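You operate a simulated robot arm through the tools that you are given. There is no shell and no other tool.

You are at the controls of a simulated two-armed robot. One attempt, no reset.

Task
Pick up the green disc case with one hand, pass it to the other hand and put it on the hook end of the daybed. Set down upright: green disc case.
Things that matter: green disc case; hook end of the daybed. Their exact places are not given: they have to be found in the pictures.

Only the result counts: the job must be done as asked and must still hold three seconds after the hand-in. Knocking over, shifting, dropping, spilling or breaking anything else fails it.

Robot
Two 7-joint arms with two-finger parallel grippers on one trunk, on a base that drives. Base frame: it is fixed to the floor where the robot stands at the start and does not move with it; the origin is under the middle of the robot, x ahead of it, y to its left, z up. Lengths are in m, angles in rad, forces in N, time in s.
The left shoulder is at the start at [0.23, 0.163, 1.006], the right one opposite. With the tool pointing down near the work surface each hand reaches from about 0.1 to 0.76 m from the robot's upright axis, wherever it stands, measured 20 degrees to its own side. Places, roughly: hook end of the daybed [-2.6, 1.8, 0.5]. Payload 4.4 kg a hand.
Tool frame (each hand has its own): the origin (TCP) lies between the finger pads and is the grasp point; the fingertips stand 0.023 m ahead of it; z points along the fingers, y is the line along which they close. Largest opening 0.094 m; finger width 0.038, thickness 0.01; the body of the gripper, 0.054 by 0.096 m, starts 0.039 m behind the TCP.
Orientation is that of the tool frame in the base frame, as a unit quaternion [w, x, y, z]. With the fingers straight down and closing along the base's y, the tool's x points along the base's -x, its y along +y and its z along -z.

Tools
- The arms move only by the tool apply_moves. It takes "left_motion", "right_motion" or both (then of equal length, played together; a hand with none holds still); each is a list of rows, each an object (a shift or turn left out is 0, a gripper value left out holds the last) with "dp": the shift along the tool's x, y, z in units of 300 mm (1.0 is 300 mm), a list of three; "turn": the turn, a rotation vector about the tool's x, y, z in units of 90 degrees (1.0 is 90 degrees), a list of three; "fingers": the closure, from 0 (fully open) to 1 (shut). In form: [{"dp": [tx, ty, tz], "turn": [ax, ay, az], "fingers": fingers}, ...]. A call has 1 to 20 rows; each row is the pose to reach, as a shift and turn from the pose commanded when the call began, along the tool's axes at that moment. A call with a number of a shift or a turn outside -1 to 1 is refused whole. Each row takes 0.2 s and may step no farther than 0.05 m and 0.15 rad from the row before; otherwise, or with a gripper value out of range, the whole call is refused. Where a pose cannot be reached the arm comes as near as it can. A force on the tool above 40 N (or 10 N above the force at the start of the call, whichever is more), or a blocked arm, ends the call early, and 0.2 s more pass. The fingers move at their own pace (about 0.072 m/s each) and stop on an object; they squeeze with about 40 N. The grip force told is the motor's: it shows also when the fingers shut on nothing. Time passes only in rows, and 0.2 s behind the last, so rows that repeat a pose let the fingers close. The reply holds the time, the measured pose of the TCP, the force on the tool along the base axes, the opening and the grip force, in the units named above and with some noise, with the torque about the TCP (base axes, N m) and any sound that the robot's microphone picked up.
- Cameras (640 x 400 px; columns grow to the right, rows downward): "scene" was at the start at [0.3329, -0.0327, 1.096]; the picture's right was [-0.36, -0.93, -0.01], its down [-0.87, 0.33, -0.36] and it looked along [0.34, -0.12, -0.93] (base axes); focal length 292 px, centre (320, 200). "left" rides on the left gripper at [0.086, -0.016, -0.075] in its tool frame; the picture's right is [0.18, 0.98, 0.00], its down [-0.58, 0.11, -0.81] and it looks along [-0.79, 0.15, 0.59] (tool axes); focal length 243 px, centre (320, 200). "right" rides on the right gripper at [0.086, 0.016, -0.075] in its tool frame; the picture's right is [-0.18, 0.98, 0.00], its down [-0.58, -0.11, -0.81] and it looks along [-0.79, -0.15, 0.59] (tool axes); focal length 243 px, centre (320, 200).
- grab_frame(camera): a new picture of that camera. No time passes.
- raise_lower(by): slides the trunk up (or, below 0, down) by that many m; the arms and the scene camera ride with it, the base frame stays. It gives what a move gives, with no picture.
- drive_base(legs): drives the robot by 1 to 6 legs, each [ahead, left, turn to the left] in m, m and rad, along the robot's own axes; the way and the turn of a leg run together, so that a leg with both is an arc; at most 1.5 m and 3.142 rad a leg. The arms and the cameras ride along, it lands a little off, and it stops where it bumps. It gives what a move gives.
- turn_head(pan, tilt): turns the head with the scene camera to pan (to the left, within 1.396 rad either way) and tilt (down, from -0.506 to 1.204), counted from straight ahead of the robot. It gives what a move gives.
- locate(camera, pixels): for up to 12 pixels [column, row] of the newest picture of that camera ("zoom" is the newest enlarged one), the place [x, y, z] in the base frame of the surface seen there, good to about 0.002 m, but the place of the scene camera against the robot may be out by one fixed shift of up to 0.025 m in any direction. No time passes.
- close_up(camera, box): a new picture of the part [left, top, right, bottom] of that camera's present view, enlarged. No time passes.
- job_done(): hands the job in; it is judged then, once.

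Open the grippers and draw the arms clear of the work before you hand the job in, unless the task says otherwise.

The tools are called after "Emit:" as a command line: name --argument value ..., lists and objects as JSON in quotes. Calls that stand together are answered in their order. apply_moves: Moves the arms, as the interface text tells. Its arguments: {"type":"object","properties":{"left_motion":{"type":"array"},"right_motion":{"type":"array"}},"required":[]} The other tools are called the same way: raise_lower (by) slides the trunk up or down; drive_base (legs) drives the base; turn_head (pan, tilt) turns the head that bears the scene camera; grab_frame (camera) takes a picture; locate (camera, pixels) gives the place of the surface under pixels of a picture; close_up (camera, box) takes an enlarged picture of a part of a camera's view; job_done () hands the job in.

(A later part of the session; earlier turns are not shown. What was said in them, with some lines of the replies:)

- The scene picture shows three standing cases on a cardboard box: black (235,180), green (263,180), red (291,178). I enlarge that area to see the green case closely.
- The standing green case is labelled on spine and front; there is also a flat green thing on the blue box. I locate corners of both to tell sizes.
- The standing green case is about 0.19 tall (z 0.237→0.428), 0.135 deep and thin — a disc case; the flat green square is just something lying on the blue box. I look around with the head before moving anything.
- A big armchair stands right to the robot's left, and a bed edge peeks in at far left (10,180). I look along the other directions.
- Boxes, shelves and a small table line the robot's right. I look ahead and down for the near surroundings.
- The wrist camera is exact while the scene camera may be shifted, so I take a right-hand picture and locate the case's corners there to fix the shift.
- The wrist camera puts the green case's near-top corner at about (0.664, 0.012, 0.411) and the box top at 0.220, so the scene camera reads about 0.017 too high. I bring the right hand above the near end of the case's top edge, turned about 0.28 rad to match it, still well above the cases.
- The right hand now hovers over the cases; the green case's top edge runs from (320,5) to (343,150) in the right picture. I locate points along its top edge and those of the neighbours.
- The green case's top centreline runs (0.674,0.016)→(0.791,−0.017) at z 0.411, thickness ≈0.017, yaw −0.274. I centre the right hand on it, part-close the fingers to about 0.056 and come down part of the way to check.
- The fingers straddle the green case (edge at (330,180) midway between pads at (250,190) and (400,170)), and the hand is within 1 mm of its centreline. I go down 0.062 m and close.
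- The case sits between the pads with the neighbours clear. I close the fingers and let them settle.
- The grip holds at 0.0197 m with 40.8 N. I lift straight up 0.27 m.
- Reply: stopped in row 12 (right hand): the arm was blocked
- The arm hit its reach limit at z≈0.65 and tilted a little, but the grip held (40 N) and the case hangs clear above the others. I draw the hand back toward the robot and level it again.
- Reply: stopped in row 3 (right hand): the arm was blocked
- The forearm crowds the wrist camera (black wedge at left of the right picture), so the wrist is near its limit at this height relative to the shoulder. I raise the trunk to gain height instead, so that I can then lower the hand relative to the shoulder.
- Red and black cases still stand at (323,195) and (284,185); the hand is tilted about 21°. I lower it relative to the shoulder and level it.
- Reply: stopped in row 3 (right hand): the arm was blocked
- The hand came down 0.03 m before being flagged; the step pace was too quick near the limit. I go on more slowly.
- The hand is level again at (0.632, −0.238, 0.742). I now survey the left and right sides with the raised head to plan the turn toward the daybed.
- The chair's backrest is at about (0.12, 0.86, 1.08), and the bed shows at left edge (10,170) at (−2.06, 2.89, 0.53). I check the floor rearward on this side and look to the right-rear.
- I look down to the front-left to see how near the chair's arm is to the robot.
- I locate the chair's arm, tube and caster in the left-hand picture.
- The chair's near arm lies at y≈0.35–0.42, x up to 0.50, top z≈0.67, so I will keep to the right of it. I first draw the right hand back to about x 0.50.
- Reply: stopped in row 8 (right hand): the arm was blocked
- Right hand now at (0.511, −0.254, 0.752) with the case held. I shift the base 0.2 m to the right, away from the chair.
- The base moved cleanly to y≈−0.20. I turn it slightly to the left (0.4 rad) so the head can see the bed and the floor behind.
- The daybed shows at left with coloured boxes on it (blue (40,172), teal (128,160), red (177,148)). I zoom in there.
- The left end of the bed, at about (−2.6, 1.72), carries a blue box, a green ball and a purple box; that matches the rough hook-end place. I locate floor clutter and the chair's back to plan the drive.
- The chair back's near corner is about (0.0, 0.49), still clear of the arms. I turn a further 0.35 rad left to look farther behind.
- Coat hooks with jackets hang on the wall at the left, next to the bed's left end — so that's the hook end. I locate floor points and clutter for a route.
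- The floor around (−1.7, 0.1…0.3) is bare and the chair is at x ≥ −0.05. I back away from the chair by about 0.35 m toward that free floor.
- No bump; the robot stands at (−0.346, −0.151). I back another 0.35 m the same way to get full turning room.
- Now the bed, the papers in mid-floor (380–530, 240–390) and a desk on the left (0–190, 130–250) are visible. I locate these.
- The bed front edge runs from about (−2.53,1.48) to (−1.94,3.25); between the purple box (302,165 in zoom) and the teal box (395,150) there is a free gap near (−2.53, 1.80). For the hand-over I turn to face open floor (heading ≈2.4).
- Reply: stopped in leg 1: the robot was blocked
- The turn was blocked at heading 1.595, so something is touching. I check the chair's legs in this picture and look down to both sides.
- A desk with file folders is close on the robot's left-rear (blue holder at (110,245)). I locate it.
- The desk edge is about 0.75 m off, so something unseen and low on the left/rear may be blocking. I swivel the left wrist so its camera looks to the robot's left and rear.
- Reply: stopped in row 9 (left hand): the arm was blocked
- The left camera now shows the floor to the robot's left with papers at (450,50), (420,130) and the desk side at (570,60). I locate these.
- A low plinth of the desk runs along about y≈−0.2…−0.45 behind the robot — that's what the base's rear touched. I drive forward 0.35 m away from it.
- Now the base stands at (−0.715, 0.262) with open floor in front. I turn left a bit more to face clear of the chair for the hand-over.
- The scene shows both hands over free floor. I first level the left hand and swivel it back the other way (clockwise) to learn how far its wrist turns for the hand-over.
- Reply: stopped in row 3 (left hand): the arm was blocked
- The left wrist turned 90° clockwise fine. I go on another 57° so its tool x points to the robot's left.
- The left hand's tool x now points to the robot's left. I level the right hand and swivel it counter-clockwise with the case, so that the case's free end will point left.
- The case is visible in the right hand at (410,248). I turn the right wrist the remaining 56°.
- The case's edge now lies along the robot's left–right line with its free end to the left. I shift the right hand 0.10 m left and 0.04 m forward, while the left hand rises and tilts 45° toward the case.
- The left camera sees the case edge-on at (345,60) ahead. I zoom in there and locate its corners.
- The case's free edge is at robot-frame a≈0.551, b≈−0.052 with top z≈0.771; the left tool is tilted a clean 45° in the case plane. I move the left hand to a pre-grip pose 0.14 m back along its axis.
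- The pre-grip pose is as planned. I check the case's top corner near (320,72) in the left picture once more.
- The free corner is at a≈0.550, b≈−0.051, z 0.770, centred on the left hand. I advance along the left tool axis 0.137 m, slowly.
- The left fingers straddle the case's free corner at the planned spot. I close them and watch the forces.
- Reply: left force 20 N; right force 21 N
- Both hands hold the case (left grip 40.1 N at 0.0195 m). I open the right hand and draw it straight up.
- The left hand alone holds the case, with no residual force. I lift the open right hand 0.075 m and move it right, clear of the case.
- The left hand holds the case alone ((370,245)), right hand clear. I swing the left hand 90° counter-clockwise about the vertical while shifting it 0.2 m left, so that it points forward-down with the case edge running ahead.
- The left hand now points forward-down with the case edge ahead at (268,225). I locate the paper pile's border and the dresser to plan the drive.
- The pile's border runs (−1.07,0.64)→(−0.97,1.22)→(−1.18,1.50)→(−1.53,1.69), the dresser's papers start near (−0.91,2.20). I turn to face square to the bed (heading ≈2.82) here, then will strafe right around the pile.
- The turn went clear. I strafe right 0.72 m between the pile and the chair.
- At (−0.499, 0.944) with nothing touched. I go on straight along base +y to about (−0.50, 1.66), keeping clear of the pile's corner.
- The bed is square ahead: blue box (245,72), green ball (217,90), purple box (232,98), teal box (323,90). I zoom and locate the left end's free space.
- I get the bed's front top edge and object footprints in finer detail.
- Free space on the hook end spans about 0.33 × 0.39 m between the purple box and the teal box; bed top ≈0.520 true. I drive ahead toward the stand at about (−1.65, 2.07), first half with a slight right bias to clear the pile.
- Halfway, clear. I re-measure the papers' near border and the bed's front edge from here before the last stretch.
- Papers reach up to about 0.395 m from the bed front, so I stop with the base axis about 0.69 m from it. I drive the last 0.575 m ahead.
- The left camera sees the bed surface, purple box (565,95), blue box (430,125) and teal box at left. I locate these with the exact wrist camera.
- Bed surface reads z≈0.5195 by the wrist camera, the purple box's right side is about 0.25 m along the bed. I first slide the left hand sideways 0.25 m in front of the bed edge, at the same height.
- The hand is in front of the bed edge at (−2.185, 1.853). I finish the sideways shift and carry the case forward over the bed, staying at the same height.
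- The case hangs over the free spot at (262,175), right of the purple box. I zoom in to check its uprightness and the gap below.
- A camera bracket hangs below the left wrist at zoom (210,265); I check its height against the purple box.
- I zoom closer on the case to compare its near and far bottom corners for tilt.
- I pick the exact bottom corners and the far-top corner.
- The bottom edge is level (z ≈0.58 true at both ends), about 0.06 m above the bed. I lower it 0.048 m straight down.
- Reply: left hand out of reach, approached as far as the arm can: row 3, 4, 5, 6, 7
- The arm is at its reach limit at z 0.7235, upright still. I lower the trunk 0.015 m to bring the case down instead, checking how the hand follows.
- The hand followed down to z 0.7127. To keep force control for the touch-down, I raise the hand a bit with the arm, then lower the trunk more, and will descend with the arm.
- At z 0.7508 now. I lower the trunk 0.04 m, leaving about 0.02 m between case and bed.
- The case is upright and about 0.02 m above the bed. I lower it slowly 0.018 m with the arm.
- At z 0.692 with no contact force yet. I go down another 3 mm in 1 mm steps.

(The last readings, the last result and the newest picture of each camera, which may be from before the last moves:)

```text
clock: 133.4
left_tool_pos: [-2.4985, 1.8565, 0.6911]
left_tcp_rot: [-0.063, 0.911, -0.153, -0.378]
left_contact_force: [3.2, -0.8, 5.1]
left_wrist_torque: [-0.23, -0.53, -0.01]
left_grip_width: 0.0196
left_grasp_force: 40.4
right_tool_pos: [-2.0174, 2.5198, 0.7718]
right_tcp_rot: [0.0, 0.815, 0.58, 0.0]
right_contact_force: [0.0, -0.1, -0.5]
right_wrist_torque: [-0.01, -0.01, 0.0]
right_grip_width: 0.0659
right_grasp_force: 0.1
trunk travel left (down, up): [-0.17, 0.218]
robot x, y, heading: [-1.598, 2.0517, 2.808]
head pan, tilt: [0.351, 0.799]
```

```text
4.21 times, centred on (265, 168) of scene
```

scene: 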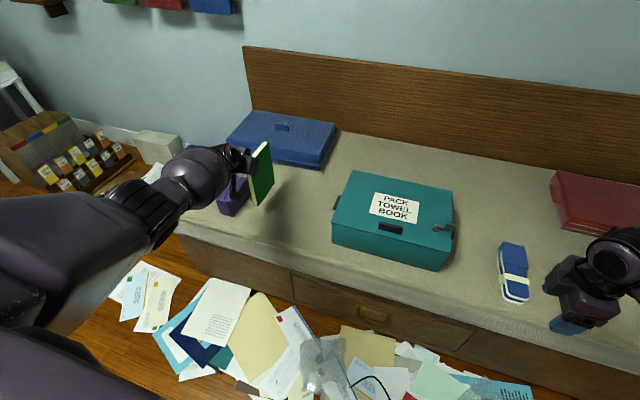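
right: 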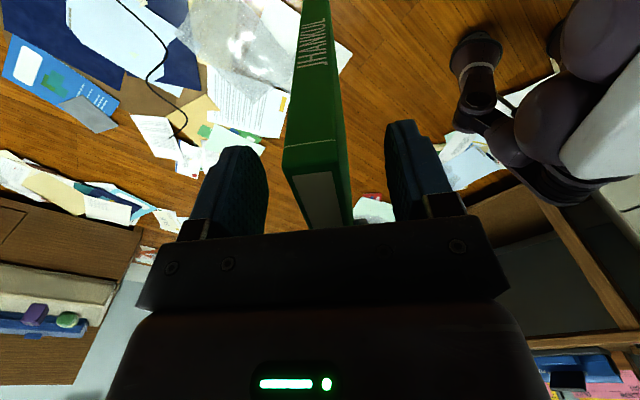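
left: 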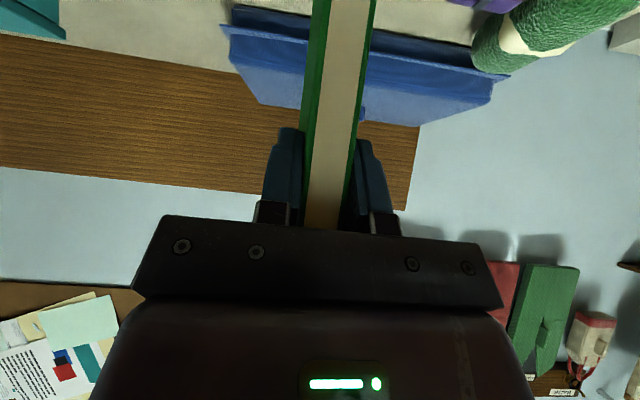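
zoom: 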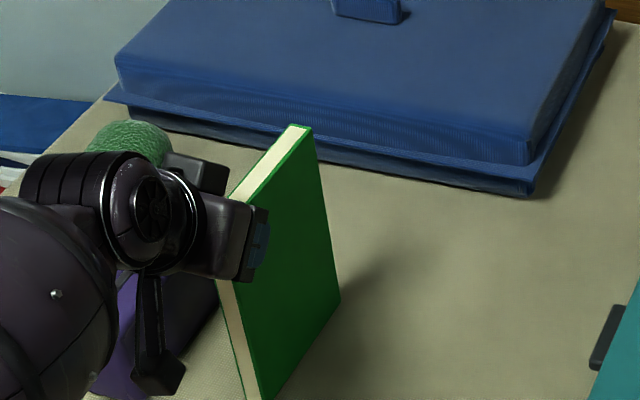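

Contact is felt: vertical force rose by about 7 N with the pressure point inside the base edge, so the case stands flat. I open the left fingers gently.

Emit:
apply_moves --left_motion '[{"fingers": 0.8}, {"fingers": 0.77}, {"fingers": 0.74}, {"fingers": 0.71}, {"fingers": 0.67}, {"fingers": 0.62}, {"fingers": 0.56}, {"fingers": 0.5}, {"fingers": 0.45}, {"fingers": 0.4}, {"fingers": 0.4}]'

Emit:
close_up --camera "scene" --box '[230, 120, 300, 215]'

Emit:
grab_frame --camera "left"

```text
clock: 135.8
left_tool_pos: [-2.4983, 1.8564, 0.6895]
left_tcp_rot: [-0.062, 0.911, -0.154, -0.378]
left_contact_force: [-0.2, -0.2, 0.1]
left_wrist_torque: [-0.04, 0.02, -0.02]
left_grip_width: 0.0563
left_grasp_force: 0.1
right_tool_pos: [-2.0187, 2.5197, 0.772]
right_tcp_rot: [0.001, 0.814, 0.58, 0.0]
right_contact_force: [1.0, 0.5, -1.4]
right_wrist_torque: [0.03, 0.02, 0.0]
right_grip_width: 0.0657
right_grasp_force: 0.1
trunk travel left (down, up): [-0.17, 0.218]
robot x, y, heading: [-1.5939, 2.0491, 2.809]
head pan, tilt: [0.351, 0.799]
```

```text
4.21 times, centred on (265, 168) of scene
```

zoom: 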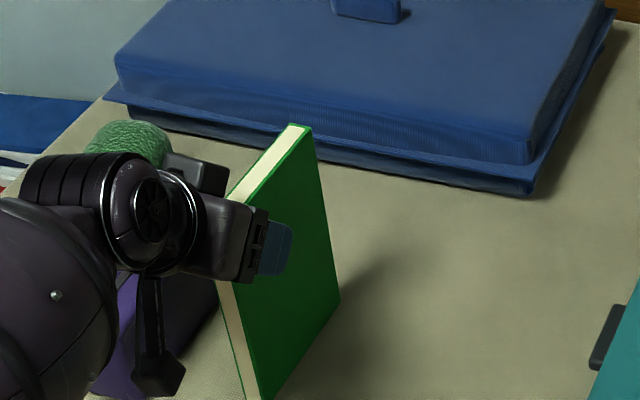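

```text
taken
```

left: 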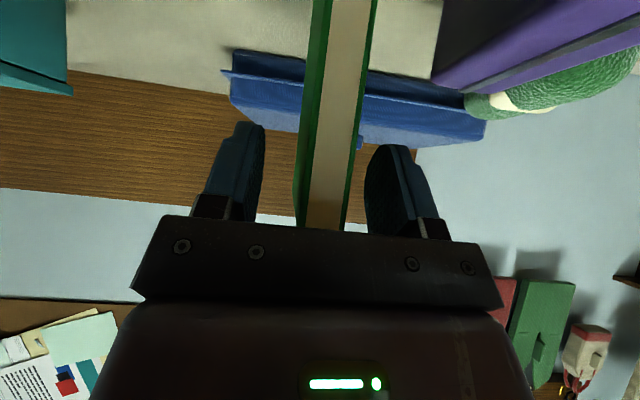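

The case stands on its own between the open fingers. I withdraw the left hand slowly back along its axis.

Emit:
apply_moves --left_motion '[{"dp": [0, 0, -0.02]}, {"dp": [0, 0, -0.05]}, {"dp": [0, 0, -0.09]}, {"dp": [0, 0, -0.14]}, {"dp": [0, 0, -0.2]}, {"dp": [0, 0, -0.27]}, {"dp": [0, 0, -0.34]}, {"dp": [0, 0, -0.41]}, {"dp": [0, 0, -0.48]}, {"dp": [0, 0, -0.55]}, {"dp": [0, 0, -0.6]}, {"dp": [0, 0, -0.6]}]'

Emit:
grab_frame --camera "scene"

Emit:
grab_frame --camera "left"

```text
clock: 138.4
left_tool_pos: [-2.3784, 1.815, 0.8145]
left_tcp_rot: [-0.062, 0.911, -0.154, -0.377]
left_contact_force: [0.0, 0.2, 0.3]
left_wrist_torque: [-0.02, -0.02, 0.0]
left_grip_width: 0.0564
left_grasp_force: 0.0
right_tool_pos: [-2.018, 2.5202, 0.772]
right_tcp_rot: [0.0, 0.815, 0.58, 0.002]
right_contact_force: [-0.2, 0.1, -0.4]
right_wrist_torque: [0.02, 0.0, 0.03]
right_grip_width: 0.0656
right_grasp_force: 0.0
trunk travel left (down, up): [-0.17, 0.218]
robot x, y, heading: [-1.5955, 2.0506, 2.812]
head pan, tilt: [0.351, 0.799]
```

```text
taken
```

scene: 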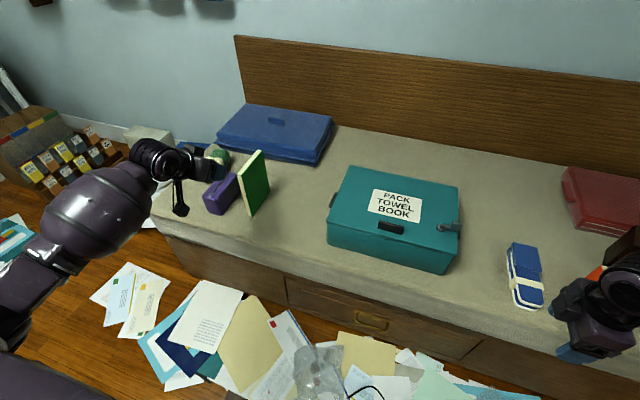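

```text
taken
```

left: 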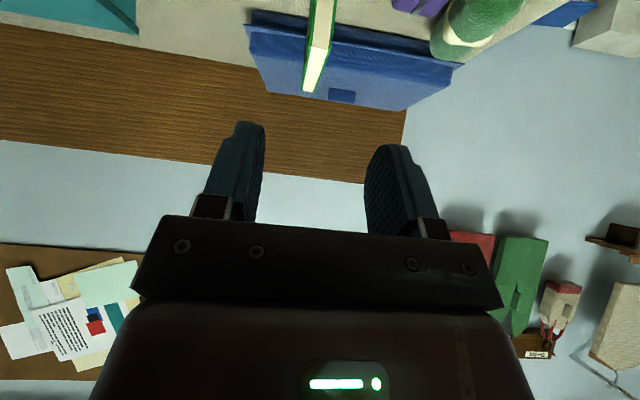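

The case stands upright at (255,182) with nothing touching it. I draw the left hand farther back, then back the base off a little so both arms are clear.

Emit:
apply_moves --left_motion '[{"dp": [0.06, 0, -0.06]}, {"dp": [0.12, 0, -0.12]}, {"dp": [0.18, 0, -0.18]}, {"dp": [0.24, 0, -0.24]}, {"dp": [0.3, 0, -0.3]}, {"dp": [0.36, 0, -0.36]}, {"dp": [0.42, 0, -0.42]}, {"dp": [0.42, 0, -0.42]}]'

Emit:
drive_base --legs '[[-0.25, 0, 0]]'

Emit:
grab_frame --camera "scene"

```text
clock: 140.2
left_tool_pos: [-2.2091, 1.756, 0.817]
left_tcp_rot: [-0.063, 0.911, -0.154, -0.378]
left_contact_force: [-0.6, -0.5, 0.1]
left_wrist_torque: [0.01, 0.0, -0.02]
left_grip_width: 0.0566
left_grasp_force: 0.1
right_tool_pos: [-2.0182, 2.5204, 0.7708]
right_tcp_rot: [0.001, 0.815, 0.58, 0.0]
right_contact_force: [0.4, 0.0, -0.4]
right_wrist_torque: [0.01, -0.01, 0.0]
right_grip_width: 0.0658
right_grasp_force: 0.1
trunk travel left (down, up): [-0.17, 0.218]
robot x, y, heading: [-1.594, 2.0513, 2.813]
head pan, tilt: [0.351, 0.799]
```

```text
clock: 142.1
left_tool_pos: [-1.9675, 1.6712, 0.8163]
left_tcp_rot: [-0.061, 0.911, -0.151, -0.379]
left_contact_force: [0.4, 0.4, 0.8]
left_wrist_torque: [-0.02, 0.0, -0.01]
left_grip_width: 0.0565
left_grasp_force: 0.1
right_tool_pos: [-1.7822, 2.4356, 0.7719]
right_tcp_rot: [0.001, 0.813, 0.583, 0.0]
right_contact_force: [0.2, -0.3, 0.4]
right_wrist_torque: [-0.01, 0.03, 0.01]
right_grip_width: 0.0659
right_grasp_force: 0.0
trunk travel left (down, up): [-0.17, 0.218]
robot x, y, heading: [-1.357, 1.9692, 2.819]
head pan, tilt: [0.351, 0.799]
```

```text
taken
```

scene: 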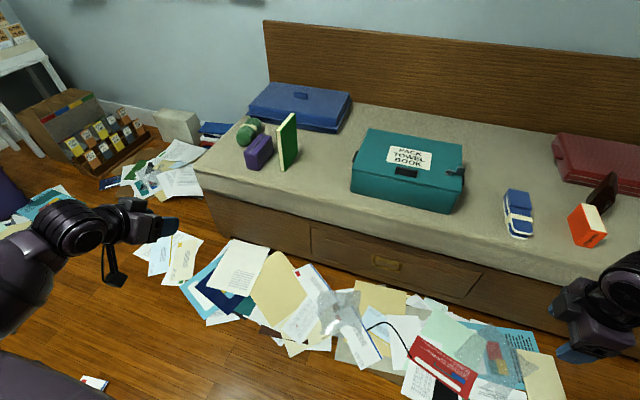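

The green case stands upright on the hook end at (288,142), other items untouched. I open both grippers fully and take a last close look.

Emit:
apply_moves --left_motion '[{"fingers": 0.2}, {"fingers": 0}, {"fingers": 0}, {"fingers": 0}]' --right_motion '[{"fingers": 0.2}, {"fingers": 0}, {"fingers": 0}, {"fingers": 0}]'

Emit:
close_up --camera "scene" --box '[190, 70, 370, 220]'

Emit:
locate --camera "zoom" --pixels '[[345, 125], [325, 260], [320, 200], [350, 220], [330, 255], [360, 190]]'

```text
clock: 143.1
left_tool_pos: [-1.969, 1.6699, 0.8157]
left_tcp_rot: [-0.061, 0.911, -0.151, -0.378]
left_contact_force: [-0.1, -0.9, 0.3]
left_wrist_torque: [-0.02, 0.01, -0.02]
left_grip_width: 0.094
left_grasp_force: 0.0
right_tool_pos: [-1.7823, 2.4372, 0.7712]
right_tcp_rot: [0.001, 0.813, 0.582, 0.001]
right_contact_force: [-0.2, 0.5, -0.8]
right_wrist_torque: [0.01, 0.01, 0.01]
right_grip_width: 0.0941
right_grasp_force: 0.1
trunk travel left (down, up): [-0.17, 0.218]
robot x, y, heading: [-1.3562, 1.9721, 2.811]
head pan, tilt: [0.351, 0.799]
```

```text
2.67 times, centred on (280, 145) of scene
```

zoom: 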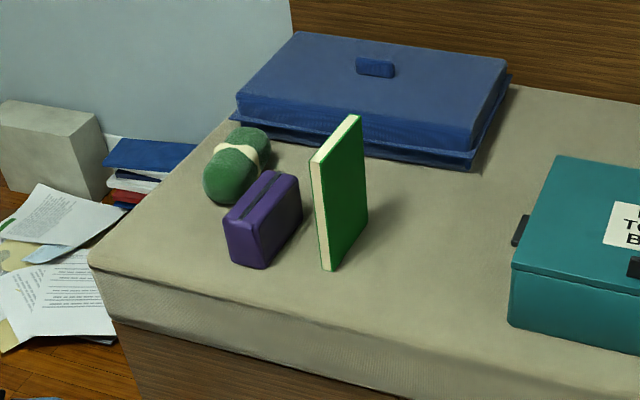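

```text
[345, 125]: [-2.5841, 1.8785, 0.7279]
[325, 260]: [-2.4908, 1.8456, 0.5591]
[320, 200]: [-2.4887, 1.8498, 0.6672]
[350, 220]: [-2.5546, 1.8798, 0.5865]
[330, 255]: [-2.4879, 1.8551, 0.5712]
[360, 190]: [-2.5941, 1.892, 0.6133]
```

The case stands upright and free on the hook end of the daybed at about (−2.55, 1.87). The hands are open and clear, so I hand in.

Emit:
job_done

```text
The job is handed in.
```

The green disc case is standing upright on the hook end of the daybed, in the gap to the right of the purple box at about (-2.55, 1.87). I handed the job in with both grippers open and the arms clear. I have no verdict back yet on whether it passed.

- **Pick-up and pass:** The right hand picked the case off the cardboard box. The left hand took it by the top corner, and the right hand then let go.
- **Placement:** The left hand lowered the case until it felt the bed take the weight, then released it. In the last picture it stands free and straight, and the other items on the bed look unmoved.
- **One bump:** While turning near the desk behind the start position, the base stopped with "the robot was blocked". The most likely cause is its rear touching the low base of the desk. I saw nothing moved in the later pictures, but I could not see the contact point itself.
- **Floor papers:** I routed around the papers on the floor, with only a few centimetres' clearance in places, and no contact was reported there.
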